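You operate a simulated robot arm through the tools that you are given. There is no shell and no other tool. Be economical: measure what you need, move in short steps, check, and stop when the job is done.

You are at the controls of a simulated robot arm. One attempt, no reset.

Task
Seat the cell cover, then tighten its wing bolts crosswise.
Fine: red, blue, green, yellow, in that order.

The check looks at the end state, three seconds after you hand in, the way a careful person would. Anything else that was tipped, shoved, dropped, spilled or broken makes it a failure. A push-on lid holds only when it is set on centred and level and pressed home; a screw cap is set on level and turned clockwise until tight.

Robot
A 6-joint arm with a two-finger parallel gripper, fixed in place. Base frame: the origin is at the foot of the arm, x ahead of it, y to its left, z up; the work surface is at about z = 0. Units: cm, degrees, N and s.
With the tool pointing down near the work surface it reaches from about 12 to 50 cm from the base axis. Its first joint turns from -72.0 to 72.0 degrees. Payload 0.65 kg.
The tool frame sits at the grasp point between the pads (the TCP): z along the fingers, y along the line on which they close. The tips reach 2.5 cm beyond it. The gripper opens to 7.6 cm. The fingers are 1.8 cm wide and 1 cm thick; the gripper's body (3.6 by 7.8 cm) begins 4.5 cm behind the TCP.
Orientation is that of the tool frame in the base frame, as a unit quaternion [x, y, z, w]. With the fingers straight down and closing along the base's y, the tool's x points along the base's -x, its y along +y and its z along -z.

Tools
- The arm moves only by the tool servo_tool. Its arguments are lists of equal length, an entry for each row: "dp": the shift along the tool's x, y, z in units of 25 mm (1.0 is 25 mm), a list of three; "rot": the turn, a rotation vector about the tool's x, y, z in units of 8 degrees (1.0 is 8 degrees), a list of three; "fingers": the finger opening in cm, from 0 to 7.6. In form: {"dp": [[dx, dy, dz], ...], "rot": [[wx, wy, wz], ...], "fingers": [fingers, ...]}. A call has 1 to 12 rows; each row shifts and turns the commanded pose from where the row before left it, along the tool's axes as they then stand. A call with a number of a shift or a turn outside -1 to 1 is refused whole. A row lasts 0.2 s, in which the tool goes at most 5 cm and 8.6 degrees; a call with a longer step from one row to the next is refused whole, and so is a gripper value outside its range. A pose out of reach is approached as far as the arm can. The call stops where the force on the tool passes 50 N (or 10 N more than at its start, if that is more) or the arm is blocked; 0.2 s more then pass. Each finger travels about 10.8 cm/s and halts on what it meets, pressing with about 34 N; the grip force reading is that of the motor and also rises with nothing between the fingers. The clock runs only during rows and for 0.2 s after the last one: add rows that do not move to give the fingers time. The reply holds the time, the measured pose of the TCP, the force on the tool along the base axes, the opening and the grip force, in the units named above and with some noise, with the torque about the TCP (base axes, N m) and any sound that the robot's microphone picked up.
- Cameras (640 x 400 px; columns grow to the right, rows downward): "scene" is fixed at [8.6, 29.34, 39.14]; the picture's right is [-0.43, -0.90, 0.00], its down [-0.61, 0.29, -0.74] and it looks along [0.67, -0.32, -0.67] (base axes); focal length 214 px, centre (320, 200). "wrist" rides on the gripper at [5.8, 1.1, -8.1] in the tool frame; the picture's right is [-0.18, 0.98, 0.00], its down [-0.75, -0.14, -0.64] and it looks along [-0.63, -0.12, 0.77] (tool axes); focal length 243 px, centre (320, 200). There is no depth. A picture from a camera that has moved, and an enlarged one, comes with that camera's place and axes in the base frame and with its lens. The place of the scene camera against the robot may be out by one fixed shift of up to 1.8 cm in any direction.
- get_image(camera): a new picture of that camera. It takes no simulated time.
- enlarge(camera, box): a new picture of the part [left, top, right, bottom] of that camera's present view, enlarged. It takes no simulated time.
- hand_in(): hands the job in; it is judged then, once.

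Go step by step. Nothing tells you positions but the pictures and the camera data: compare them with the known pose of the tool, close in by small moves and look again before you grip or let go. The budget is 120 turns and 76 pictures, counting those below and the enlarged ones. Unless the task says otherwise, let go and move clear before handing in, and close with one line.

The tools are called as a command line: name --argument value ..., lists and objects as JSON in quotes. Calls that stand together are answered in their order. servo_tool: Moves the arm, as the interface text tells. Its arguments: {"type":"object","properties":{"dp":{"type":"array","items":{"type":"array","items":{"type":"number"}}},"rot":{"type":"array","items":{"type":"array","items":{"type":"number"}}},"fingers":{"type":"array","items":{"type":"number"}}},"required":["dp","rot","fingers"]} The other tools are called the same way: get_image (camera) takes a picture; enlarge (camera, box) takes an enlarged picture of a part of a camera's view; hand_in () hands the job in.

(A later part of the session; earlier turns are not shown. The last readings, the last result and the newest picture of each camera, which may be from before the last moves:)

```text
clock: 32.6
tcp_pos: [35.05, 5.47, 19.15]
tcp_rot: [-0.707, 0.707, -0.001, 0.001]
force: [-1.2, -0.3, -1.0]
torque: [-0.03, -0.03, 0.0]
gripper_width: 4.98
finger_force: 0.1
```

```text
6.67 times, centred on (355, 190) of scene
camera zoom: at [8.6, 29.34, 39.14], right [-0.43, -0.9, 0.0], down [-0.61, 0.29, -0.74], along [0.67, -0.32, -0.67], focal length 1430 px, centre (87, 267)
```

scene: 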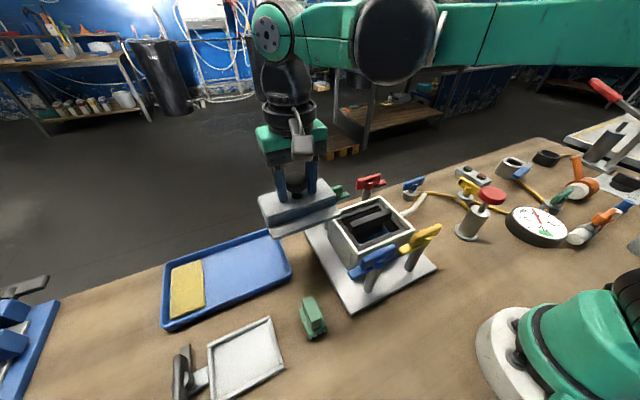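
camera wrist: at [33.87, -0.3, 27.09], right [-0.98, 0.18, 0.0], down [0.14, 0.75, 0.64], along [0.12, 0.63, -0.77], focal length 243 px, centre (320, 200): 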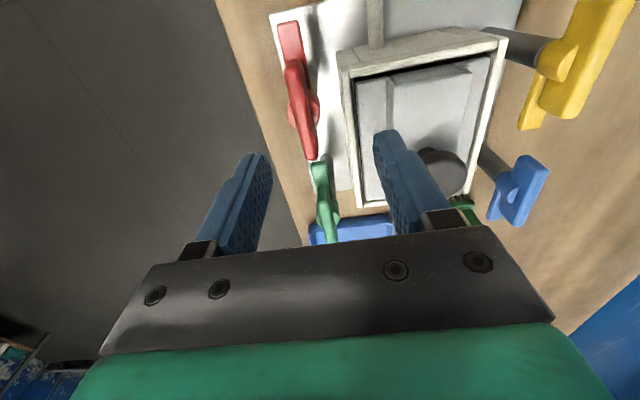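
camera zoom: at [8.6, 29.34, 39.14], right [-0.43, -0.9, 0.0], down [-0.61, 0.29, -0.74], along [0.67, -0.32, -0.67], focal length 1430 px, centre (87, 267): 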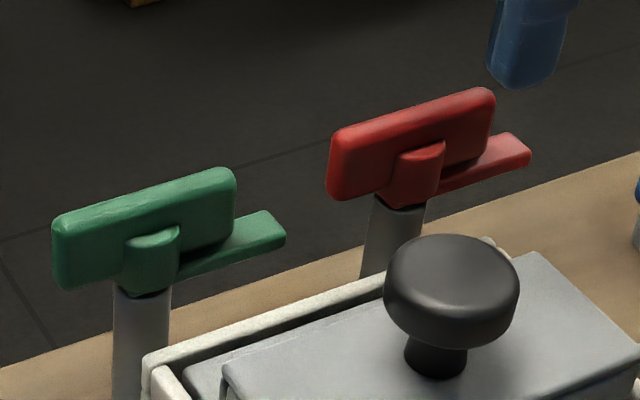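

Red's wing centre estimates to about (35.9, 5.25), wing spanning z≈10.5–12.3 with the hub beneath. I'll close in above it and look.

servo_tool --dp '[[0.044, -0.17, 0.2], [0.044, -0.17, 0.4], [0, 0, 0.4], [0, 0, 0.2], [0, 0, 0]]' --rot '[[0, 0, 0], [0, 0, 0], [0, 0, 0], [0, 0, 0], [0, 0, 0]]' --fingers '[4, 4, 4, 4, 4]'

enlarge --camera "wrist" --box '[220, 40, 420, 240]'

enlarge --camera "scene" --box '[330, 140, 410, 210]'

```text
clock: 33.8
tcp_pos: [35.71, 5.19, 16.15]
tcp_rot: [-0.707, 0.707, 0.0, 0.001]
force: [-0.4, -0.8, 0.4]
torque: [0.02, -0.01, 0.03]
gripper_width: 3.98
finger_force: 0.1
```

```text
2.00 times, centred on (320, 140) of wrist
camera zoom: at [34.69, -0.56, 24.16], right [-0.98, 0.18, 0.0], down [0.14, 0.75, 0.64], along [0.12, 0.63, -0.77], focal length 485 px, centre (320, 320)
```

zoom: 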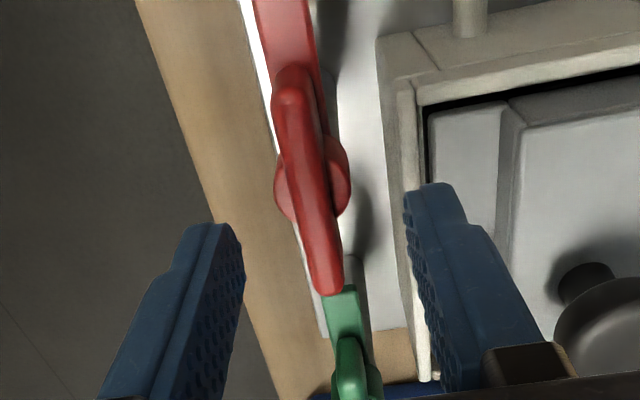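

```text
5.71 times, centred on (370, 175) of scene
camera zoom: at [8.6, 29.34, 39.14], right [-0.43, -0.9, 0.0], down [-0.61, 0.29, -0.74], along [0.67, -0.32, -0.67], focal length 1226 px, centre (34, 343)
```

zoom: 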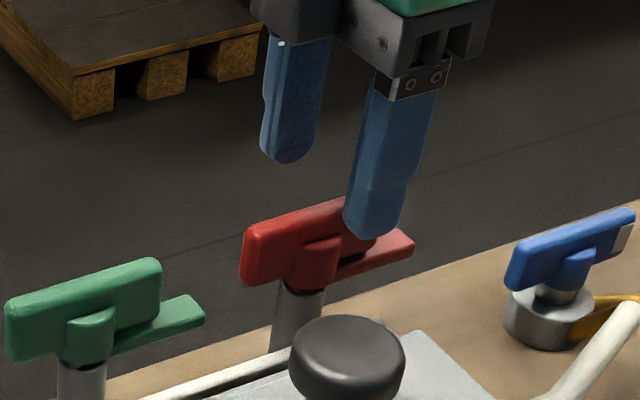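

Red's axis is at about (36.0, 5.1), with the wing top near z 12.4. I'll align and descend so the fingertips overlap the upper part of the wing, above the hub.

servo_tool --dp '[[0.036, -0.116, 0.2], [0, 0, 0.3], [0, 0, 0.3], [0, 0, 0]]' --rot '[[0, 0, 0], [0, 0, 0], [0, 0, 0], [0, 0, 0]]' --fingers '[3.4, 3.4, 3.4, 3.4]'

enlarge --camera "wrist" --box '[220, 40, 420, 240]'

enlarge --camera "scene" --box '[340, 150, 400, 210]'

```text
clock: 34.8
tcp_pos: [36.05, 5.28, 14.1]
tcp_rot: [0.707, -0.707, 0.0, -0.001]
force: [-1.2, -0.1, 0.3]
torque: [0.02, 0.0, 0.01]
gripper_width: 3.39
finger_force: 0.1
```

```text
2.00 times, centred on (320, 140) of wrist
camera zoom: at [34.96, -0.58, 22.15], right [-0.98, 0.18, 0.0], down [0.14, 0.75, 0.64], along [0.12, 0.63, -0.77], focal length 485 px, centre (320, 320)
```

zoom: 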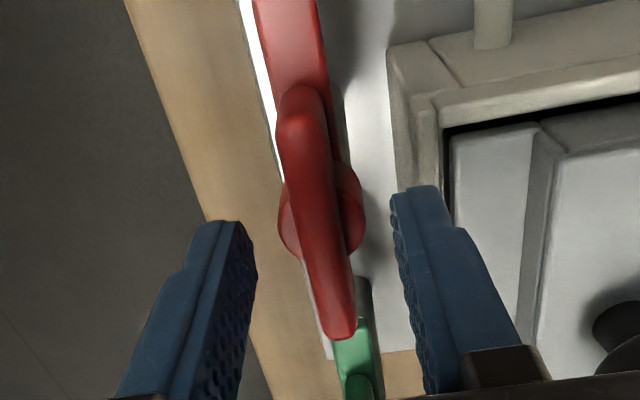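

```text
6.67 times, centred on (370, 180) of scene
camera zoom: at [8.6, 29.34, 39.14], right [-0.43, -0.9, 0.0], down [-0.61, 0.29, -0.74], along [0.67, -0.32, -0.67], focal length 1430 px, centre (-13, 333)
```

zoom: 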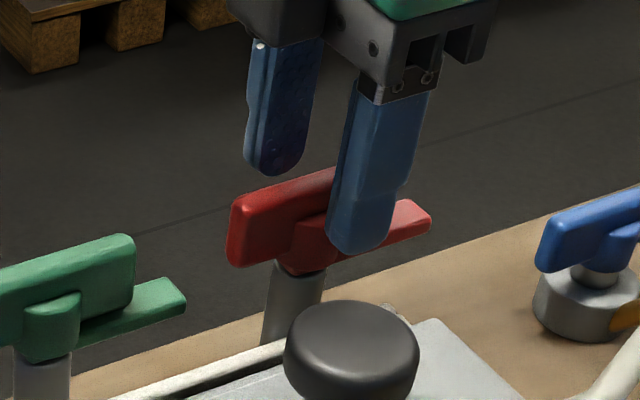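

The tips straddle the wing. I'll shift 2.5 mm toward −y onto the bolt axis and close.

servo_tool --dp '[[0.1, 0, 0.04], [0, 0, 0], [0, 0, 0], [0, 0, 0], [0, 0, 0], [0, 0, 0]]' --rot '[[0, 0, 0], [0, 0, 0], [0, 0, 0], [0, 0, 0], [0, 0, 0], [0, 0, 0]]' --fingers '[3.2, 2.4, 1.6, 0.6, 0, 0]'

enlarge --camera "wrist" --box '[220, 40, 420, 240]'

```text
clock: 36.2
tcp_pos: [36.02, 4.8, 13.98]
tcp_rot: [0.707, -0.707, 0.001, -0.001]
force: [-7.2, -1.3, -1.6]
torque: [0.14, 0.15, 0.03]
gripper_width: 0.97
finger_force: 31.3
```

```text
2.00 times, centred on (320, 140) of wrist
camera zoom: at [34.92, -0.87, 22.06], right [-0.98, 0.18, 0.0], down [0.14, 0.75, 0.64], along [0.12, 0.63, -0.77], focal length 485 px, centre (320, 320)
```

zoom: 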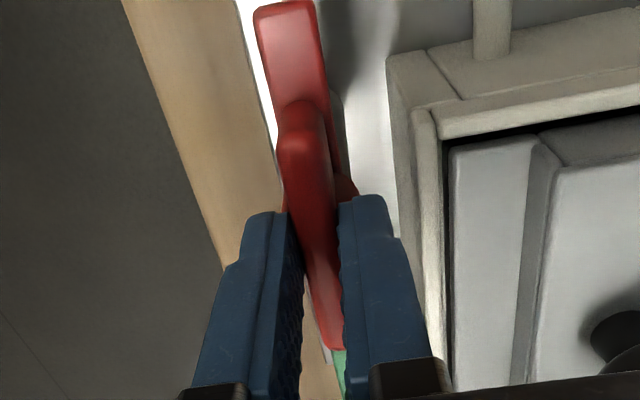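

The wing is gripped (0.97 cm). Starting the clockwise turn while watching the torque.

servo_tool --dp '[[-0.04, 0, 0], [0, 0, 0], [0, 0, 0], [0, 0, 0], [0, 0, 0], [0, 0, 0]]' --rot '[[0, 0, 0.4], [0, 0, 0.6], [0, 0, 0.6], [0, 0, 0.6], [0, 0, 0.6], [0, 0, 0]]' --fingers '[0, 0, 0, 0, 0, 0]'

enlarge --camera "scene" --box '[320, 150, 420, 250]'

```text
clock: 37.6
tcp_pos: [36.03, 5.06, 13.99]
tcp_rot: [-0.555, 0.832, -0.001, -0.002]
force: [-29.0, -14.6, -8.8]
torque: [-0.45, 0.49, 0.02]
gripper_width: 0.97
finger_force: 31.0
```

```text
4.00 times, centred on (370, 200) of scene
camera zoom: at [8.6, 29.34, 39.14], right [-0.43, -0.9, 0.0], down [-0.61, 0.29, -0.74], along [0.67, -0.32, -0.67], focal length 858 px, centre (120, 200)
```

zoom: 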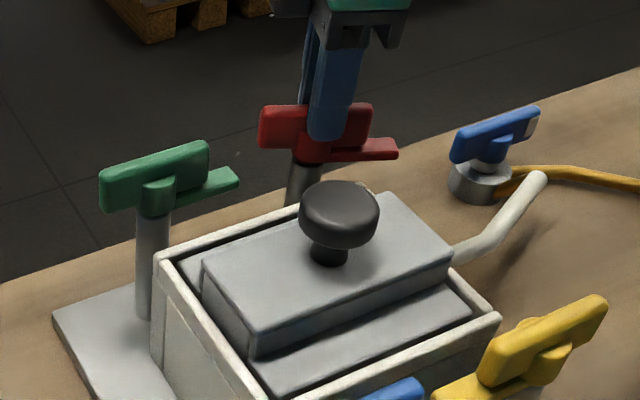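

The bolt turns, but the sideways force (29 N) says my tool is off-axis. I'll shift toward the force to relieve it.

servo_tool --dp '[[0.04, 0.04, 0], [0, 0, 0]]' --rot '[[0, 0, 0], [0, 0, 0]]' --fingers '[0, 0]'

```text
clock: 38.2
tcp_pos: [35.86, 5.08, 13.95]
tcp_rot: [-0.556, 0.831, -0.001, 0.002]
force: [-3.4, -2.5, -18.3]
torque: [-0.69, 0.45, 0.03]
gripper_width: 0.96
finger_force: 31.1
```

Lateral force is relieved. The downward pull shows the bolt is screwing down, so I'll follow it down while turning.

servo_tool --dp '[[0, 0, 0.04], [0, 0, 0.01], [0, 0, 0.01], [0, 0, 0.01], [0, 0, 0.01], [0, 0, 0]]' --rot '[[0, 0, 0.3], [0, 0, 0.6], [0, 0, 0.6], [0, 0, 0.6], [0, 0, 0.6], [0, 0, 0]]' --fingers '[0, 0, 0, 0, 0, 0]'

```text
clock: 39.6
tcp_pos: [35.83, 5.07, 13.76]
tcp_rot: [-0.391, 0.92, 0.001, 0.001]
force: [-15.6, 21.4, 26.6]
torque: [0.52, 0.19, 0.01]
gripper_width: 0.96
finger_force: 31.0
```

servo_tool --dp '[[-0.005, 0.045, -0.04], [0, 0, 0], [0, 0, 0], [0, 0, 0]]' --rot '[[0, 0, 0], [0, 0, 0.5], [0, 0, 0.5], [0, 0, 0]]' --fingers '[0, 0, 0, 0]'

enlarge --camera "scene" --box '[320, 150, 420, 250]'

```text
clock: 40.6
tcp_pos: [35.88, 5.11, 13.82]
tcp_rot: [-0.324, 0.946, -0.001, 0.0]
force: [-24.6, 7.5, -13.4]
torque: [0.55, 0.07, 0.06]
gripper_width: 0.97
finger_force: 31.2
```

```text
4.00 times, centred on (370, 200) of scene
camera zoom: at [8.6, 29.34, 39.14], right [-0.43, -0.9, 0.0], down [-0.61, 0.29, -0.74], along [0.67, -0.32, -0.67], focal length 858 px, centre (120, 200)
```

zoom: 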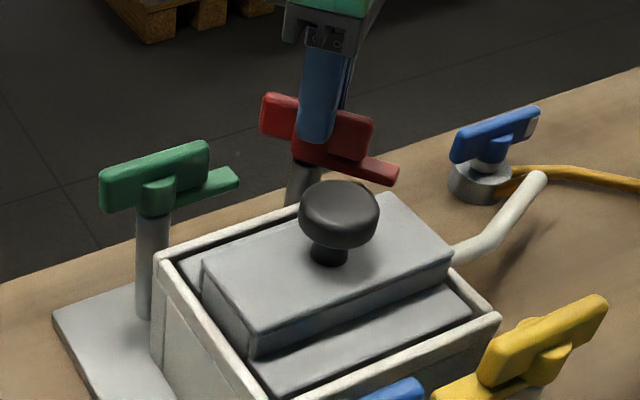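

servo_tool --dp '[[0.025, 0.04, 0.02], [0, 0, 0.005], [0, 0.01, 0.005], [0, 0.01, 0.005], [0, 0.01, 0.005], [0, 0, 0]]' --rot '[[0, 0, 0], [0, 0, 0.5], [0, 0, 0.5], [0, 0, 0.5], [0, 0, 0.5], [0, 0, 0]]' --fingers '[0, 0, 0, 0, 0, 0]'

```text
clock: 42.0
tcp_pos: [35.7, 5.05, 13.77]
tcp_rot: [-0.19, 0.982, -0.001, 0.004]
force: [29.0, 2.1, -6.8]
torque: [0.11, -0.39, -0.06]
gripper_width: 0.98
finger_force: 31.5
```

servo_tool --dp '[[-0.045, -0.018, 0.01], [0, 0, 0.005], [0, 0, 0.005], [0, 0, 0.005], [0, 0, 0]]' --rot '[[0, 0, 0], [0, 0, 0.5], [0, 0, 0.5], [0, 0, 0.5], [0, 0, 0]]' --fingers '[0, 0, 0, 0, 0]'

enlarge --camera "scene" --box '[320, 150, 420, 250]'

```text
clock: 43.2
tcp_pos: [35.71, 5.12, 13.79]
tcp_rot: [-0.085, 0.996, 0.0, 0.001]
force: [8.8, -0.2, 27.6]
torque: [0.02, -0.17, 0.0]
gripper_width: 0.98
finger_force: 31.2
```

```text
4.00 times, centred on (370, 200) of scene
camera zoom: at [8.59, 29.34, 39.14], right [-0.43, -0.9, 0.0], down [-0.61, 0.29, -0.74], along [0.67, -0.32, -0.67], focal length 858 px, centre (120, 200)
```

zoom: 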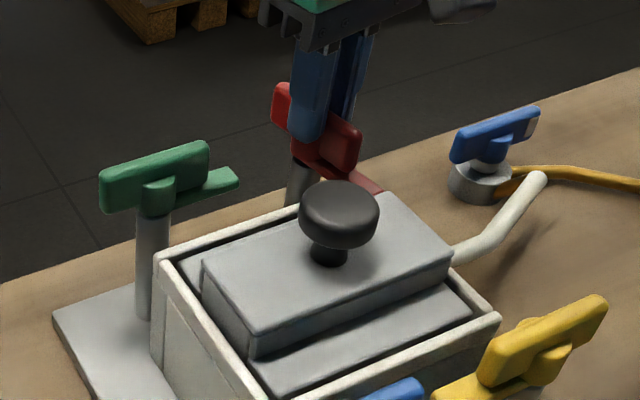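

servo_tool --dp '[[-0.01, 0, -0.035], [0, 0, 0], [0, 0, 0], [0, 0, 0]]' --rot '[[0, 0, 0], [0, 0, 0.5], [0, 0, 0.5], [0, 0, 0]]' --fingers '[0, 0, 0, 0]'

```text
clock: 44.2
tcp_pos: [35.75, 5.19, 14.01]
tcp_rot: [-0.018, 1.0, 0.0, 0.0]
force: [5.8, 11.8, -28.4]
torque: [0.15, -0.17, 0.04]
gripper_width: 1.0
finger_force: 31.5
```

servo_tool --dp '[[-0.01, 0.02, 0.04], [0, 0, 0], [0, 0, 0], [0, 0, 0], [0, 0, 0]]' --rot '[[0, 0, 0.25], [0, 0, 0.4], [0, 0, 0.4], [0, 0, 0.4], [0, 0, 0]]' --fingers '[0, 0, 0, 0, 0]'

enlarge --camera "scene" --box '[320, 150, 420, 250]'

```text
clock: 45.4
tcp_pos: [35.84, 5.15, 13.85]
tcp_rot: [0.083, 0.997, -0.001, 0.0]
force: [-16.4, 11.8, 14.8]
torque: [0.19, 0.36, 0.71]
gripper_width: 1.26
finger_force: 33.0
```

```text
4.00 times, centred on (370, 200) of scene
camera zoom: at [8.59, 29.34, 39.14], right [-0.43, -0.9, 0.0], down [-0.61, 0.29, -0.74], along [0.67, -0.32, -0.67], focal length 858 px, centre (120, 200)
```

zoom: 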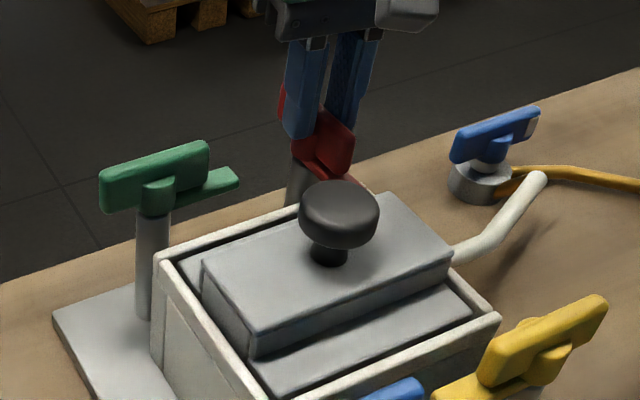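

Torque jumped to 0.71 Nm at about 90°, so red is tight. Releasing and rising.

servo_tool --dp '[[0, 0, 0], [0, 0, 0], [0, 0, -0.4], [0, 0, -0.8], [0, 0, -0.8], [0, 0, 0]]' --rot '[[0, 0, 0], [0, 0, 0], [0, 0, 0], [0, 0, 0], [0, 0, 0], [0, 0, 0]]' --fingers '[2.2, 3.4, 3.4, 4, 4, 4]'

get_image --camera "wrist"

enlarge --camera "scene" --box '[310, 150, 450, 310]'

```text
clock: 46.8
tcp_pos: [35.73, 5.09, 18.84]
tcp_rot: [0.084, 0.997, 0.0, 0.002]
force: [-0.5, -1.2, 0.5]
torque: [-0.04, 0.0, 0.01]
gripper_width: 4.0
finger_force: 0.1
```

```text
23 pictures are left
camera wrist: at [30.21, 7.22, 26.92], right [0.35, 0.94, 0.0], down [0.72, -0.26, 0.64], along [0.61, -0.22, -0.76], focal length 243 px, centre (320, 200)
```

wrist: 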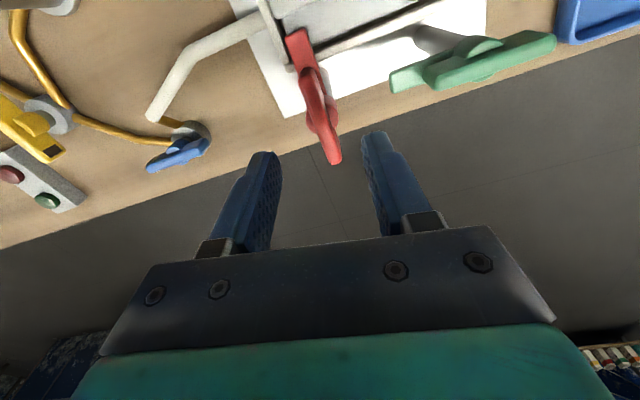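

```text
2.50 times, centred on (380, 230) of scene
camera zoom: at [8.6, 29.34, 39.14], right [-0.43, -0.9, 0.0], down [-0.61, 0.29, -0.74], along [0.67, -0.32, -0.67], focal length 536 px, centre (170, 125)
```

zoom: 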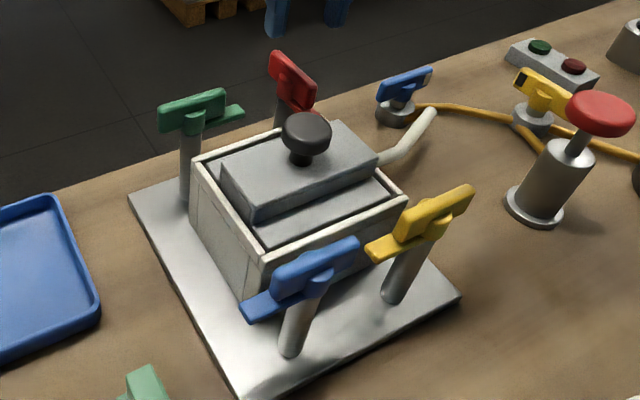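

Red is turned with its clamp arm over the box edge. Next is blue, which by symmetry is at about (20.2, 15.0). I'm turning the tool back and raising.

servo_tool --dp '[[0, 0, -0.15], [0, 0, -0.15], [0, 0, -0.15], [0, 0, -0.15], [0, 0, 0], [0, 0, 0], [0, 0, 0], [0, 0, 0], [0, 0, 0], [0, 0, 0], [0, 0, 0], [0, 0, 0]]' --rot '[[0, 0, -0.96], [0, 0, -0.96], [0, 0, -0.96], [0, 0, -0.96], [0, 0, -0.96], [0, 0, -0.96], [0, 0, -0.96], [0, 0, -0.96], [0, 0, -0.96], [0, 0, -0.96], [0, 0, -0.96], [0, 0, -0.96]]' --fingers '[4, 4, 4, 4, 4, 4, 4, 4, 4, 4, 4, 4]'

servo_tool --dp '[[0, 0, 0], [-0.4, 0.69, 0], [-0.4, 0.69, 0], [-0.4, 0.69, 0], [-0.4, 0.69, 0], [-0.4, 0.69, 0], [-0.4, 0.69, 0], [-0.4, 0.69, 0], [-0.4, 0.69, 0], [-0.4, 0.69, 0], [0, 0, 0]]' --rot '[[0, 0, -0.935], [0, 0, 0], [0, 0, 0], [0, 0, 0], [0, 0, 0], [0, 0, 0], [0, 0, 0], [0, 0, 0], [0, 0, 0], [0, 0, 0], [0, 0, 0]]' --fingers '[4, 4, 4, 4, 4, 4, 4, 4, 4, 4, 4]'

get_image --camera "wrist"

```text
clock: 49.4
tcp_pos: [35.74, 5.21, 20.3]
tcp_rot: [-0.661, 0.75, -0.001, 0.002]
force: [-0.2, 0.4, 0.1]
torque: [-0.01, -0.01, -0.02]
gripper_width: 3.99
finger_force: 0.0
```

```text
clock: 51.8
tcp_pos: [20.36, 14.18, 20.23]
tcp_rot: [-0.707, 0.708, -0.001, 0.0]
force: [0.3, 0.6, 0.2]
torque: [0.01, 0.01, 0.01]
gripper_width: 4.02
finger_force: 0.1
```

```text
21 pictures are left
camera wrist: at [19.25, 8.39, 28.27], right [-0.98, 0.18, 0.0], down [0.14, 0.75, 0.64], along [0.12, 0.63, -0.77], focal length 243 px, centre (320, 200)
```

wrist: 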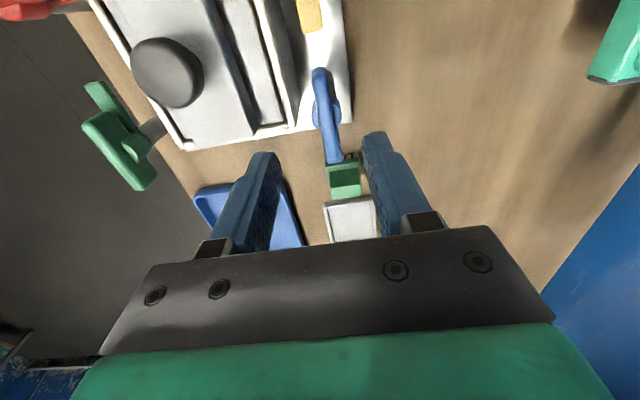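

Blue is between the fingers in view, at about (20.05, 14.95). I'll descend to the wing height and look.

servo_tool --dp '[[-0.2, 0.08, 0], [-0.108, 0.044, 0.4], [0, 0, 0.6], [0, 0, 0.6], [0, 0, 0.5], [0, 0, 0.25], [0, 0, 0]]' --rot '[[0, 0, 0], [0, 0, 0], [0, 0, 0], [0, 0, 0], [0, 0, 0], [0, 0, 0], [0, 0, 0]]' --fingers '[3.8, 3.8, 3.8, 3.8, 3.8, 3.8, 3.8]'

enlarge --camera "wrist" --box '[220, 40, 420, 240]'

```text
clock: 53.4
tcp_pos: [20.19, 14.92, 14.49]
tcp_rot: [0.707, -0.707, 0.001, -0.001]
force: [0.7, 0.2, 0.3]
torque: [0.02, -0.03, 0.0]
gripper_width: 3.79
finger_force: 0.1
```

```text
2.00 times, centred on (320, 140) of wrist
camera zoom: at [19.06, 9.12, 22.55], right [-0.98, 0.18, 0.0], down [0.14, 0.75, 0.64], along [0.12, 0.63, -0.77], focal length 485 px, centre (320, 320)
```

zoom: 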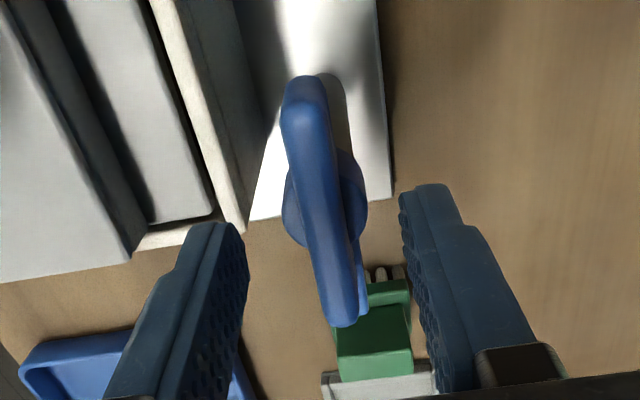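

Blue's axis is at about (19.75, 14.8), after applying the bias I saw on red. Aligning, lowering and closing.

servo_tool --dp '[[0.048, 0.18, 0], [0, 0, 0.2], [0, 0, 0], [0, 0, 0], [0, 0, 0], [0, 0, 0], [0, 0, 0]]' --rot '[[0, 0, 0], [0, 0, 0], [0, 0, 0], [0, 0, 0], [0, 0, 0], [0, 0, 0], [0, 0, 0]]' --fingers '[3.6, 3.4, 2.4, 1.6, 0.6, 0, 0]'

```text
clock: 54.9
tcp_pos: [19.96, 14.87, 13.98]
tcp_rot: [-0.706, 0.708, -0.006, 0.007]
force: [15.9, 2.8, -11.8]
torque: [-0.25, 0.08, 0.01]
gripper_width: 0.98
finger_force: 31.9
stopped in row 7: the force on the tool passed its limit at 60 N (the readings are from after the stop); the commanded pose is now the measured one
```

Gripped, with the wing a bit further +x than estimated (about 20.0). Relieving, then turning clockwise.

servo_tool --dp '[[0, -0.03, 0.01], [0, 0, 0], [0, 0, 0], [0, 0, 0], [0, 0, 0]]' --rot '[[0, 0, 0], [0, 0, 0.4], [0, 0, 0.5], [0, 0, 0.5], [0, 0, 0]]' --fingers '[0, 0, 0, 0, 0]'

```text
clock: 56.1
tcp_pos: [20.01, 14.73, 13.96]
tcp_rot: [-0.633, 0.774, -0.005, 0.006]
force: [14.0, 7.8, -21.4]
torque: [0.15, 0.12, 0.03]
gripper_width: 1.01
finger_force: 31.0
```

servo_tool --dp '[[-0.024, -0.02, 0.03], [0, 0, 0], [0, 0, 0], [0, 0, 0], [0, 0, 0], [0, 0, 0]]' --rot '[[0, 0, 0.3], [0, 0, 0.5], [0, 0, 0.5], [0, 0, 0.5], [0, 0, 0.5], [0, 0, 0]]' --fingers '[0, 0, 0, 0, 0, 0]'

```text
clock: 57.5
tcp_pos: [19.98, 14.81, 13.78]
tcp_rot: [-0.502, 0.865, -0.004, 0.007]
force: [12.0, -9.7, 10.4]
torque: [-0.33, 0.34, 0.0]
gripper_width: 0.99
finger_force: 31.3
```

servo_tool --dp '[[0.004, -0.025, -0.012], [0, 0, 0], [0, 0, 0], [0, 0, 0], [0, 0, 0], [0, 0, 0]]' --rot '[[0, 0, 0.3], [0, 0, 0.5], [0, 0, 0.5], [0, 0, 0.5], [0, 0, 0.5], [0, 0, 0]]' --fingers '[0, 0, 0, 0, 0, 0]'

```text
clock: 58.9
tcp_pos: [20.02, 14.93, 13.82]
tcp_rot: [-0.357, 0.934, -0.003, 0.006]
force: [-2.7, -27.0, 20.8]
torque: [-0.36, 0.32, 0.0]
gripper_width: 0.95
finger_force: 31.0
```

servo_tool --dp '[[0.03, -0.034, -0.02], [0, 0, 0], [0, 0, 0], [0, 0, 0], [0, 0, 0], [0, 0, 0]]' --rot '[[0, 0, 0.3], [0, 0, 0.5], [0, 0, 0.5], [0, 0, 0.5], [0, 0, 0.5], [0, 0, 0]]' --fingers '[0, 0, 0, 0, 0, 0]'

```text
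clock: 60.3
tcp_pos: [19.99, 14.89, 13.91]
tcp_rot: [-0.203, 0.979, 0.001, 0.008]
force: [5.2, 32.6, -23.4]
torque: [0.68, -0.17, -0.01]
gripper_width: 0.99
finger_force: 31.3
```

servo_tool --dp '[[-0.017, 0.04, 0.025], [0, 0, 0], [0, 0, 0], [0, 0, 0], [0, 0, 0]]' --rot '[[0, 0, 0.3], [0, 0, 0.5], [0, 0, 0.5], [0, 0, 0.5], [0, 0, 0]]' --fingers '[0, 0, 0, 0, 0]'

```text
clock: 61.5
tcp_pos: [20.07, 14.82, 13.84]
tcp_rot: [-0.078, 0.997, -0.002, 0.008]
force: [-13.0, -11.4, 23.8]
torque: [-0.05, 0.52, -0.03]
gripper_width: 0.98
finger_force: 30.4
```

servo_tool --dp '[[0.02, -0.016, -0.025], [0, 0, 0], [0, 0, 0], [0, 0, 0], [0, 0, 0], [0, 0, 0]]' --rot '[[0, 0, 0.3], [0, 0, 0.5], [0, 0, 0.5], [0, 0, 0.5], [0, 0, 0.45], [0, 0, 0]]' --fingers '[0, 0, 0, 0, 0, 0]'

enlarge --camera "scene" --box '[310, 150, 450, 310]'

```text
clock: 62.9
tcp_pos: [19.94, 14.81, 13.84]
tcp_rot: [0.078, 0.997, 0.001, 0.007]
force: [-5.8, 10.9, 8.3]
torque: [0.2, -0.17, 0.69]
gripper_width: 1.23
finger_force: 33.0
```

```text
2.50 times, centred on (380, 230) of scene
camera zoom: at [8.6, 29.34, 39.14], right [-0.43, -0.9, 0.0], down [-0.61, 0.29, -0.74], along [0.67, -0.32, -0.67], focal length 536 px, centre (170, 125)
```

zoom: 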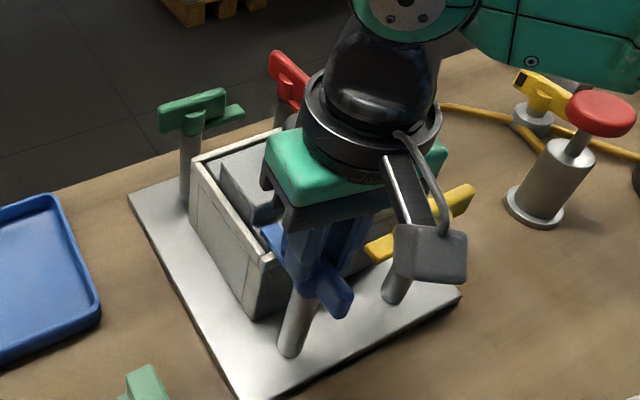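

Blue is tight (0.69 Nm, jaws starting to ride over). Releasing, rising, and rotating the tool back on the way to green.

servo_tool --dp '[[0, 0, 0], [0, 0, 0], [0, 0, -0.4], [0, 0, -0.7], [0, 0, -0.7], [0, 0, -0.7], [0, 0, 0]]' --rot '[[0, 0, 0], [0, 0, 0], [0, 0, 0], [0, 0.1, -0.5], [0, 0, -0.96], [0, 0, -0.96], [0, 0, -0.96]]' --fingers '[2.2, 3.6, 3.8, 4, 4, 4, 4]'

servo_tool --dp '[[0, 0, 0], [0, 0, 0], [0, 0, 0], [0, 0, 0], [0, 0, 0], [0, 0, 0], [0, 0, 0], [0, 0, 0], [0, 0, 0], [0, 0, 0]]' --rot '[[0, 0, -0.9], [0, 0, -0.9], [0, 0, -0.9], [0, 0, -0.9], [0, 0, -0.9], [0, 0, -0.9], [0, 0, -0.9], [0, 0, -0.9], [0, 0, -0.9], [0, 0, -0.9]]' --fingers '[4, 4, 4, 4, 4, 4, 4, 4, 4, 4]'

```text
clock: 64.5
tcp_pos: [19.9, 14.76, 20.15]
tcp_rot: [-0.159, 0.987, 0.001, 0.001]
force: [0.3, 0.1, 0.2]
torque: [-0.04, 0.0, -0.03]
gripper_width: 3.97
finger_force: 0.0
```

```text
clock: 66.7
tcp_pos: [20.13, 14.76, 20.09]
tcp_rot: [0.709, -0.705, 0.0, -0.001]
force: [-0.1, 0.2, -0.1]
torque: [0.01, 0.04, 0.0]
gripper_width: 4.01
finger_force: 0.1
```

Now over to green at about (35.8, 14.85).

servo_tool --dp '[[0, -0.7, 0], [0, -0.7, 0], [0, -0.7, 0], [0, -0.7, 0], [0, -0.7, 0], [0, -0.7, 0], [0, -0.7, 0], [0, -0.7, 0], [0, -0.68, 0], [0, 0, 0]]' --rot '[[0, 0, 0], [0, 0, 0], [0, 0, 0], [0, 0, 0], [0, 0, 0], [0, 0, 0], [0, 0, 0], [0, 0, 0], [0, 0, 0], [0, 0, 0]]' --fingers '[3.8, 3.8, 3.8, 3.8, 3.8, 3.8, 3.8, 3.8, 3.8, 3.8]'

get_image --camera "wrist"

```text
clock: 68.9
tcp_pos: [35.69, 14.76, 20.14]
tcp_rot: [0.708, -0.706, 0.0, -0.001]
force: [0.3, 0.2, -0.9]
torque: [0.03, 0.01, 0.01]
gripper_width: 3.82
finger_force: 0.1
```

```text
18 pictures are left
camera wrist: at [34.67, 8.97, 28.25], right [-0.98, 0.18, 0.0], down [0.14, 0.75, 0.64], along [0.12, 0.63, -0.76], focal length 243 px, centre (320, 200)
```

wrist: 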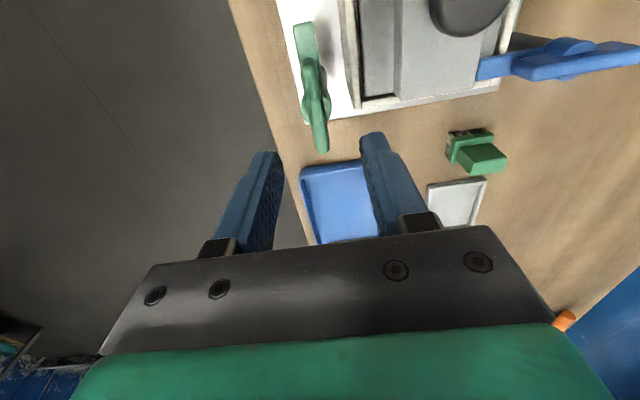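

servo_tool --dp '[[0.04, -0.1, 0.3], [0, 0, 0.5], [0, 0, 0.5], [0, 0, 0.5], [0, 0, 0.5], [0, 0, 0]]' --rot '[[0, 0, 0], [0, 0, 0], [0, 0, 0], [0, 0, 0], [0, 0, 0], [0, 0, 0]]' --fingers '[3.8, 3.8, 3.8, 3.8, 3.8, 3.8]'

enlarge --camera "wrist" --box '[220, 40, 420, 240]'

```text
clock: 70.3
tcp_pos: [35.99, 14.7, 14.39]
tcp_rot: [0.708, -0.706, 0.0, -0.001]
force: [-0.9, -0.6, -0.5]
torque: [-0.02, 0.0, -0.03]
gripper_width: 3.79
finger_force: 0.0
```

```text
2.00 times, centred on (320, 140) of wrist
camera zoom: at [34.92, 8.88, 22.52], right [-0.98, 0.18, 0.0], down [0.14, 0.75, 0.64], along [0.12, 0.63, -0.76], focal length 485 px, centre (320, 320)
```

zoom: 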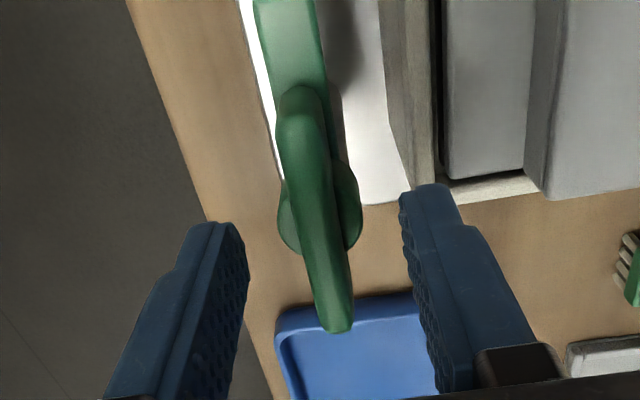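

Green's axis is at about (35.8, 14.6). Aligning and gripping.

servo_tool --dp '[[0.03, 0.07, 0], [0, 0, 0.17], [0, 0, 0], [0, 0, 0], [0, 0, 0], [0, 0, 0], [0, 0, 0]]' --rot '[[0, 0, 0], [0, 0, 0], [0, 0, 0], [0, 0, 0], [0, 0, 0], [0, 0, 0], [0, 0, 0]]' --fingers '[3.6, 3.4, 2.4, 1.6, 0.8, 0, 0]'

```text
clock: 71.9
tcp_pos: [35.82, 14.51, 14.0]
tcp_rot: [0.708, -0.706, 0.003, -0.005]
force: [45.3, 5.4, -7.8]
torque: [-0.58, -0.63, -0.1]
gripper_width: 1.0
finger_force: 31.1
```

Gripped; the axis lies a bit further +x. Relieving and starting the turn.

servo_tool --dp '[[0, -0.07, 0.01], [0, 0, 0]]' --rot '[[0, 0, 0], [0, 0, 0]]' --fingers '[0, 0]'

```text
clock: 72.5
tcp_pos: [36.01, 14.65, 14.0]
tcp_rot: [0.708, -0.707, 0.0, -0.003]
force: [22.9, -2.5, 29.2]
torque: [0.08, -0.4, -0.11]
gripper_width: 0.99
finger_force: 31.0
```

servo_tool --dp '[[0, -0.035, -0.025], [0, 0, 0], [0, 0, 0], [0, 0, 0], [0, 0, 0]]' --rot '[[0, 0, 0], [0, 0, 0.4], [0, 0, 0.5], [0, 0, 0.5], [0, 0, 0]]' --fingers '[0, 0, 0, 0, 0]'

```text
clock: 73.7
tcp_pos: [36.02, 14.66, 14.07]
tcp_rot: [-0.636, 0.772, 0.001, 0.0]
force: [-11.2, -12.6, -24.3]
torque: [-0.28, 0.18, 0.03]
gripper_width: 1.0
finger_force: 31.2
```

servo_tool --dp '[[0.02, 0.014, 0.025], [0, 0, 0], [0, 0, 0], [0, 0, 0], [0, 0, 0], [0, 0, 0]]' --rot '[[0, 0, 0.3], [0, 0, 0.5], [0, 0, 0.5], [0, 0, 0.5], [0, 0, 0.5], [0, 0, 0]]' --fingers '[0, 0, 0, 0, 0, 0]'

```text
clock: 75.1
tcp_pos: [36.03, 14.7, 14.0]
tcp_rot: [-0.504, 0.864, 0.001, 0.002]
force: [-23.1, 0.9, 26.5]
torque: [-0.02, 0.42, 0.03]
gripper_width: 1.01
finger_force: 31.4
```

servo_tool --dp '[[0.018, 0.032, -0.025], [0, 0, 0], [0, 0, 0], [0, 0, 0], [0, 0, 0], [0, 0, 0]]' --rot '[[0, 0, 0.3], [0, 0, 0.5], [0, 0, 0.5], [0, 0, 0.5], [0, 0, 0.5], [0, 0, 0]]' --fingers '[0, 0, 0, 0, 0, 0]'

```text
clock: 76.5
tcp_pos: [35.86, 14.69, 14.07]
tcp_rot: [-0.359, 0.933, 0.002, 0.002]
force: [7.9, 30.4, -10.8]
torque: [0.59, -0.28, 0.03]
gripper_width: 1.01
finger_force: 31.0
```

servo_tool --dp '[[-0.04, 0.03, 0.01], [0, 0, 0], [0, 0, 0], [0, 0, 0], [0, 0, 0], [0, 0, 0]]' --rot '[[0, 0, 0.3], [0, 0, 0.5], [0, 0, 0.5], [0, 0, 0.5], [0, 0, 0.5], [0, 0, 0]]' --fingers '[0, 0, 0, 0, 0, 0]'

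```text
clock: 77.9
tcp_pos: [35.97, 14.68, 14.05]
tcp_rot: [-0.206, 0.979, 0.001, 0.0]
force: [-21.0, 7.7, 6.9]
torque: [-0.22, 1.09, 0.02]
gripper_width: 0.97
finger_force: 30.7
```

servo_tool --dp '[[0.032, 0.025, -0.01], [0, 0, 0], [0, 0, 0], [0, 0, 0], [0, 0, 0]]' --rot '[[0, 0, 0.3], [0, 0, 0.5], [0, 0, 0.5], [0, 0, 0.5], [0, 0, 0]]' --fingers '[0, 0, 0, 0, 0]'

```text
clock: 79.1
tcp_pos: [35.88, 14.67, 13.99]
tcp_rot: [-0.08, 0.997, 0.001, 0.002]
force: [-1.6, 1.8, 19.2]
torque: [-0.12, 0.68, 0.01]
gripper_width: 0.99
finger_force: 30.8
```

servo_tool --dp '[[0, 0, -0.02], [0, 0, 0], [0, 0, 0], [0, 0, 0], [0, 0, 0], [0, 0, 0]]' --rot '[[0, 0, 0.3], [0, 0, 0.5], [0, 0, 0.5], [0, 0, 0.5], [0, 0, 0.45], [0, 0, 0]]' --fingers '[0, 0, 0, 0, 0, 0]'

```text
clock: 80.5
tcp_pos: [35.74, 14.84, 14.01]
tcp_rot: [0.076, 0.997, 0.001, 0.0]
force: [2.3, 6.7, -30.2]
torque: [-0.12, 0.01, 0.64]
gripper_width: 1.25
finger_force: 33.0
```

Green is at the stop (0.64 Nm). A tiny extra nudge for parity with the others, then release and rise.

servo_tool --dp '[[0, 0, 0.02], [0, 0, 0]]' --rot '[[0, 0, 0.2], [0, 0, 0]]' --fingers '[0, 0]'

servo_tool --dp '[[0, 0, 0], [0, 0, 0], [0, 0, -0.4], [0, 0, -0.7], [0, 0, -0.7], [0, 0, -0.7], [0, 0, 0]]' --rot '[[0, 0, 0], [0, 0, 0], [0, 0, 0], [0, 0, -0.7], [0, 0, -0.96], [0, 0, -0.96], [0, 0, -0.96]]' --fingers '[2.2, 3.6, 3.8, 4, 4, 4, 4]'

enlarge --camera "scene" --box '[310, 150, 450, 310]'

```text
clock: 81.1
tcp_pos: [35.76, 14.79, 14.15]
tcp_rot: [0.089, 0.996, 0.001, 0.0]
force: [-8.6, 3.7, 0.8]
torque: [0.02, -0.03, 0.8]
gripper_width: 1.28
finger_force: 32.4
```

```text
clock: 82.7
tcp_pos: [35.77, 14.72, 20.37]
tcp_rot: [-0.161, 0.987, 0.0, 0.001]
force: [-0.5, 0.0, 0.3]
torque: [0.05, 0.05, 0.04]
gripper_width: 4.0
finger_force: 0.0
```

```text
2.50 times, centred on (380, 230) of scene
camera zoom: at [8.6, 29.34, 39.14], right [-0.43, -0.9, 0.0], down [-0.61, 0.29, -0.74], along [0.67, -0.32, -0.67], focal length 536 px, centre (170, 125)
```

zoom: 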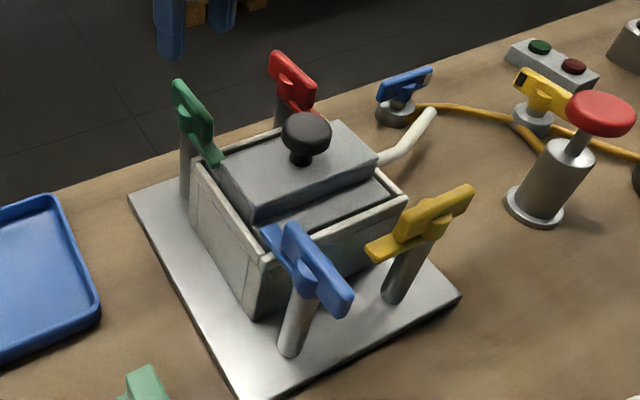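

Red, blue and green are turned and the cover is level. Now to yellow at about (20.0, 5.15).

servo_tool --dp '[[0, 0, 0], [0, 0, 0], [0, 0, 0], [0, 0, 0], [0, 0, 0], [0, 0, 0], [0, 0, 0], [0, 0, 0], [0, 0, 0], [0, 0, 0]]' --rot '[[0, 0, -0.893], [0, 0, -0.893], [0, 0, -0.893], [0, 0, -0.893], [0, 0, -0.893], [0, 0, -0.893], [0, 0, -0.893], [0, 0, -0.893], [0, 0, -0.893], [0, 0, -0.893]]' --fingers '[3.8, 3.8, 3.8, 3.8, 3.8, 3.8, 3.8, 3.8, 3.8, 3.8]'

servo_tool --dp '[[0.424, 0.702, 0], [0.424, 0.702, 0], [0.424, 0.702, 0], [0.424, 0.702, 0], [0.424, 0.702, 0], [0.424, 0.702, 0], [0.424, 0.702, 0], [0.424, 0.702, 0], [0.424, 0.702, 0], [0, 0, 0]]' --rot '[[0, 0, 0], [0, 0, 0], [0, 0, 0], [0, 0, 0], [0, 0, 0], [0, 0, 0], [0, 0, 0], [0, 0, 0], [0, 0, 0], [0, 0, 0]]' --fingers '[3.8, 3.8, 3.8, 3.8, 3.8, 3.8, 3.8, 3.8, 3.8, 3.8]'

get_image --camera "wrist"

```text
clock: 84.9
tcp_pos: [35.79, 14.9, 20.24]
tcp_rot: [-0.706, 0.708, 0.0, 0.001]
force: [0.4, -0.1, 0.2]
torque: [0.0, 0.0, 0.01]
gripper_width: 3.78
finger_force: 0.1
```

```text
clock: 87.1
tcp_pos: [20.09, 5.38, 20.31]
tcp_rot: [-0.706, 0.708, 0.0, 0.001]
force: [-0.8, 1.0, 0.9]
torque: [0.01, -0.01, 0.01]
gripper_width: 3.78
finger_force: 0.1
```

```text
15 pictures are left
camera wrist: at [18.96, -0.49, 28.42], right [-0.98, 0.19, 0.0], down [0.14, 0.75, 0.64], along [0.12, 0.63, -0.76], focal length 243 px, centre (320, 200)
```

wrist: 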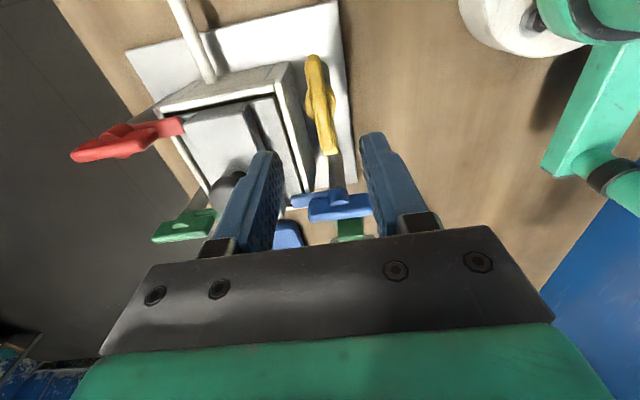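

servo_tool --dp '[[0, 0.08, 0.3], [0, 0, 0.5], [0, 0, 0.5], [0, 0, 0.5], [0, 0, 0.5], [0, 0, 0]]' --rot '[[0, 0, 0], [0, 0, 0], [0, 0, 0], [0, 0, 0], [0, 0, 0], [0, 0, 0]]' --fingers '[3.8, 3.8, 3.8, 3.8, 3.8, 3.8]'

enlarge --camera "wrist" --box '[220, 40, 420, 240]'

```text
clock: 88.5
tcp_pos: [19.92, 5.27, 14.64]
tcp_rot: [-0.706, 0.708, 0.0, 0.002]
force: [-0.5, -0.2, -0.1]
torque: [-0.02, -0.02, -0.02]
gripper_width: 3.81
finger_force: 0.1
```

```text
2.00 times, centred on (320, 140) of wrist
camera zoom: at [18.82, -0.48, 22.61], right [-0.98, 0.19, 0.0], down [0.14, 0.75, 0.64], along [0.12, 0.63, -0.76], focal length 485 px, centre (320, 320)
```

zoom: 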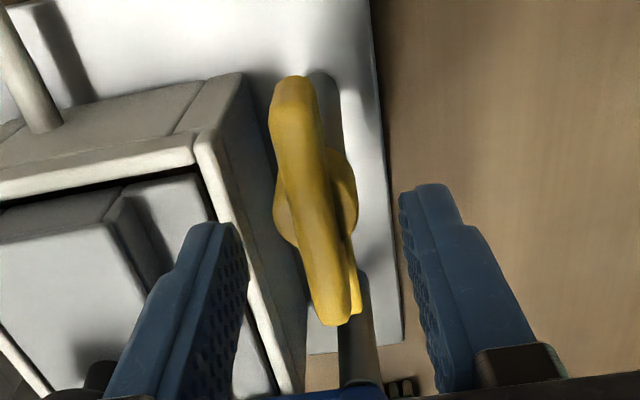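

Yellow's axis is directly under the tool at about (19.95, 5.2). Lowering and gripping.

servo_tool --dp '[[0.02, -0.012, 0.1], [0, 0, 0.16], [0, 0, 0], [0, 0, 0], [0, 0, 0], [0, 0, 0], [0, 0, 0]]' --rot '[[0, 0, 0], [0, 0, 0], [0, 0, 0], [0, 0, 0], [0, 0, 0], [0, 0, 0], [0, 0, 0]]' --fingers '[3.6, 3.4, 2.4, 1.6, 0.8, 0, 0]'

```text
clock: 90.1
tcp_pos: [19.96, 5.2, 13.86]
tcp_rot: [-0.706, 0.708, -0.002, 0.002]
force: [28.7, -0.9, -14.3]
torque: [-0.11, -0.27, 0.02]
gripper_width: 0.98
finger_force: 31.1
```

servo_tool --dp '[[0, -0.05, 0.01], [0, 0, 0], [0, 0, 0], [0, 0, 0], [0, 0, 0]]' --rot '[[0, 0, 0], [0, 0, 0.4], [0, 0, 0.5], [0, 0, 0.5], [0, 0, 0]]' --fingers '[0, 0, 0, 0, 0]'

```text
clock: 91.3
tcp_pos: [20.12, 5.24, 13.74]
tcp_rot: [-0.633, 0.774, 0.001, 0.002]
force: [-0.2, 7.1, 26.9]
torque: [0.21, 0.01, -0.02]
gripper_width: 1.0
finger_force: 31.1
```

Turning smoothly, with the lateral forces low. Raising slightly and continuing.

servo_tool --dp '[[-0.005, 0, -0.03], [0, 0, 0], [0, 0, 0], [0, 0, 0], [0, 0, 0], [0, 0, 0]]' --rot '[[0, 0, 0.3], [0, 0, 0.5], [0, 0, 0.5], [0, 0, 0.5], [0, 0, 0.5], [0, 0, 0]]' --fingers '[0, 0, 0, 0, 0, 0]'

```text
clock: 92.7
tcp_pos: [20.08, 5.19, 13.87]
tcp_rot: [-0.5, 0.866, -0.001, 0.002]
force: [23.8, -10.3, -28.7]
torque: [-0.04, -0.32, -0.03]
gripper_width: 0.97
finger_force: 31.4
```

servo_tool --dp '[[-0.006, -0.036, 0.022], [0, 0, 0], [0, 0, 0], [0, 0, 0], [0, 0, 0], [0, 0, 0]]' --rot '[[0, 0, 0.3], [0, 0, 0.5], [0, 0, 0.5], [0, 0, 0.5], [0, 0, 0.5], [0, 0, 0]]' --fingers '[0, 0, 0, 0, 0, 0]'

```text
clock: 94.1
tcp_pos: [20.05, 5.19, 13.86]
tcp_rot: [-0.355, 0.935, 0.002, 0.002]
force: [15.3, -5.3, -10.2]
torque: [-0.41, 0.06, -0.02]
gripper_width: 0.98
finger_force: 31.4
```

servo_tool --dp '[[-0.012, -0.02, 0.008], [0, 0, 0], [0, 0, 0], [0, 0, 0], [0, 0, 0], [0, 0, 0]]' --rot '[[0, 0, 0.3], [0, 0, 0.5], [0, 0, 0.5], [0, 0, 0.5], [0, 0, 0.5], [0, 0, 0]]' --fingers '[0, 0, 0, 0, 0, 0]'

```text
clock: 95.5
tcp_pos: [19.96, 5.15, 13.9]
tcp_rot: [-0.202, 0.979, 0.001, 0.0]
force: [-2.0, -2.7, -28.2]
torque: [-0.08, -0.08, -0.01]
gripper_width: 1.0
finger_force: 30.8
```

servo_tool --dp '[[0, 0, 0.022], [0, 0, 0], [0, 0, 0], [0, 0, 0], [0, 0, 0]]' --rot '[[0, 0, 0.3], [0, 0, 0.5], [0, 0, 0.5], [0, 0, 0.5], [0, 0, 0]]' --fingers '[0, 0, 0, 0, 0]'

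```text
clock: 96.7
tcp_pos: [20.14, 5.2, 13.88]
tcp_rot: [-0.078, 0.997, 0.002, 0.001]
force: [-8.1, 3.5, 27.7]
torque: [-0.1, 0.25, -0.03]
gripper_width: 1.0
finger_force: 30.9
```

servo_tool --dp '[[0.012, 0, -0.025], [0, 0, 0], [0, 0, 0], [0, 0, 0], [0, 0, 0], [0, 0, 0]]' --rot '[[0, 0, 0.3], [0, 0, 0.5], [0, 0, 0.5], [0, 0, 0.5], [0, 0, 0.5], [0, 0, 0]]' --fingers '[0, 0, 0, 0, 0, 0]'

```text
clock: 98.1
tcp_pos: [20.14, 5.18, 13.93]
tcp_rot: [0.083, 0.997, 0.001, 0.0]
force: [13.1, 6.9, -21.1]
torque: [-0.08, -0.42, 0.65]
gripper_width: 1.26
finger_force: 33.0
```

Yellow has reached its stop (0.65 Nm). A slight nudge for parity, then release and rise clear.

servo_tool --dp '[[0, 0, 0.01], [0, 0, 0]]' --rot '[[0, 0, 0.15], [0, 0, 0]]' --fingers '[0, 0]'

servo_tool --dp '[[0, 0, 0], [0, 0, 0], [0, 0, -0.4], [0, 0, -0.8], [0, 0, -0.8], [0, 0, -0.8], [0, 0, -0.4], [0, 0, 0]]' --rot '[[0, 0, 0], [0, 0, 0], [0, 0, 0], [0, 0, 0], [0, 0, 0], [0, 0, 0], [0, 0, 0], [0, 0, 0]]' --fingers '[2.2, 3.6, 3.8, 4, 4, 4, 4, 4]'

enlarge --camera "scene" --box '[310, 150, 450, 310]'

get_image --camera "wrist"

```text
clock: 98.7
tcp_pos: [19.94, 5.23, 13.71]
tcp_rot: [0.092, 0.996, 0.001, 0.001]
force: [1.6, 0.5, 28.0]
torque: [-0.05, 0.01, 0.77]
gripper_width: 1.28
finger_force: 33.2
```

```text
clock: 100.5
tcp_pos: [20.2, 5.26, 21.73]
tcp_rot: [0.093, 0.996, 0.0, 0.001]
force: [0.3, -0.2, 0.3]
torque: [-0.03, -0.02, -0.01]
gripper_width: 4.03
finger_force: 0.0
```

```text
2.50 times, centred on (380, 230) of scene
camera zoom: at [8.6, 29.34, 39.14], right [-0.43, -0.9, 0.0], down [-0.61, 0.29, -0.74], along [0.67, -0.32, -0.67], focal length 536 px, centre (170, 125)
```

zoom: 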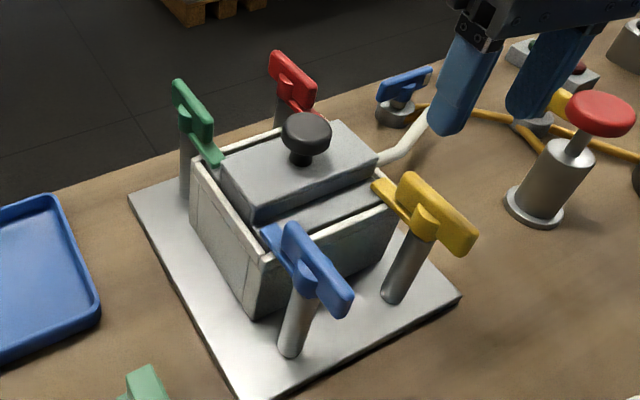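

```text
12 pictures are left
camera wrist: at [14.63, 7.27, 29.85], right [0.36, 0.93, 0.0], down [0.71, -0.28, 0.64], along [0.6, -0.23, -0.77], focal length 243 px, centre (320, 200)
```

wrist: 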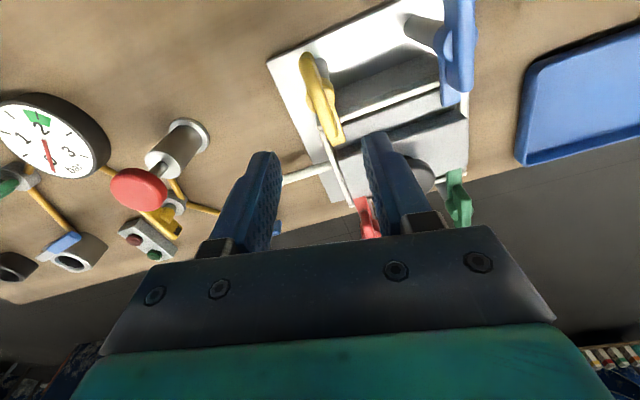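

All four are turned in. One close look at the cover to confirm it is level and down.

enlarge --camera "scene" --box '[325, 180, 420, 270]'

get_image --camera "scene"

```text
4.44 times, centred on (372, 225) of scene
camera zoom: at [8.6, 29.34, 39.14], right [-0.43, -0.9, 0.0], down [-0.61, 0.29, -0.74], along [0.67, -0.32, -0.67], focal length 953 px, centre (87, 89)
```

zoom: 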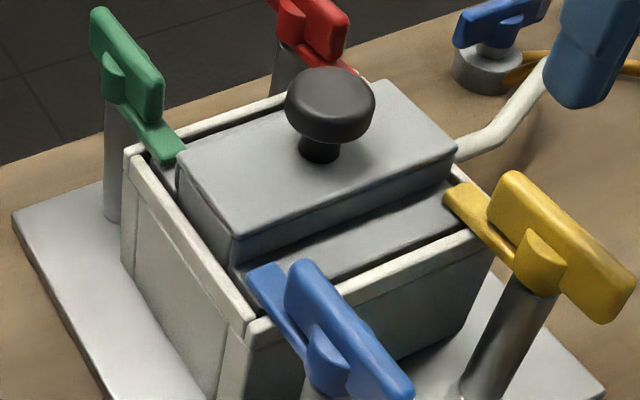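

```text
10 pictures are left
```

scene: 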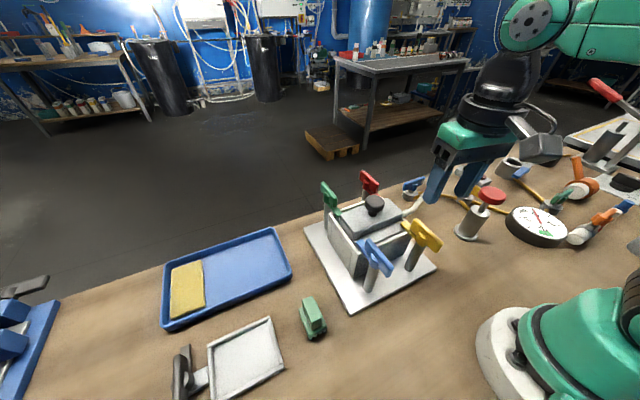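

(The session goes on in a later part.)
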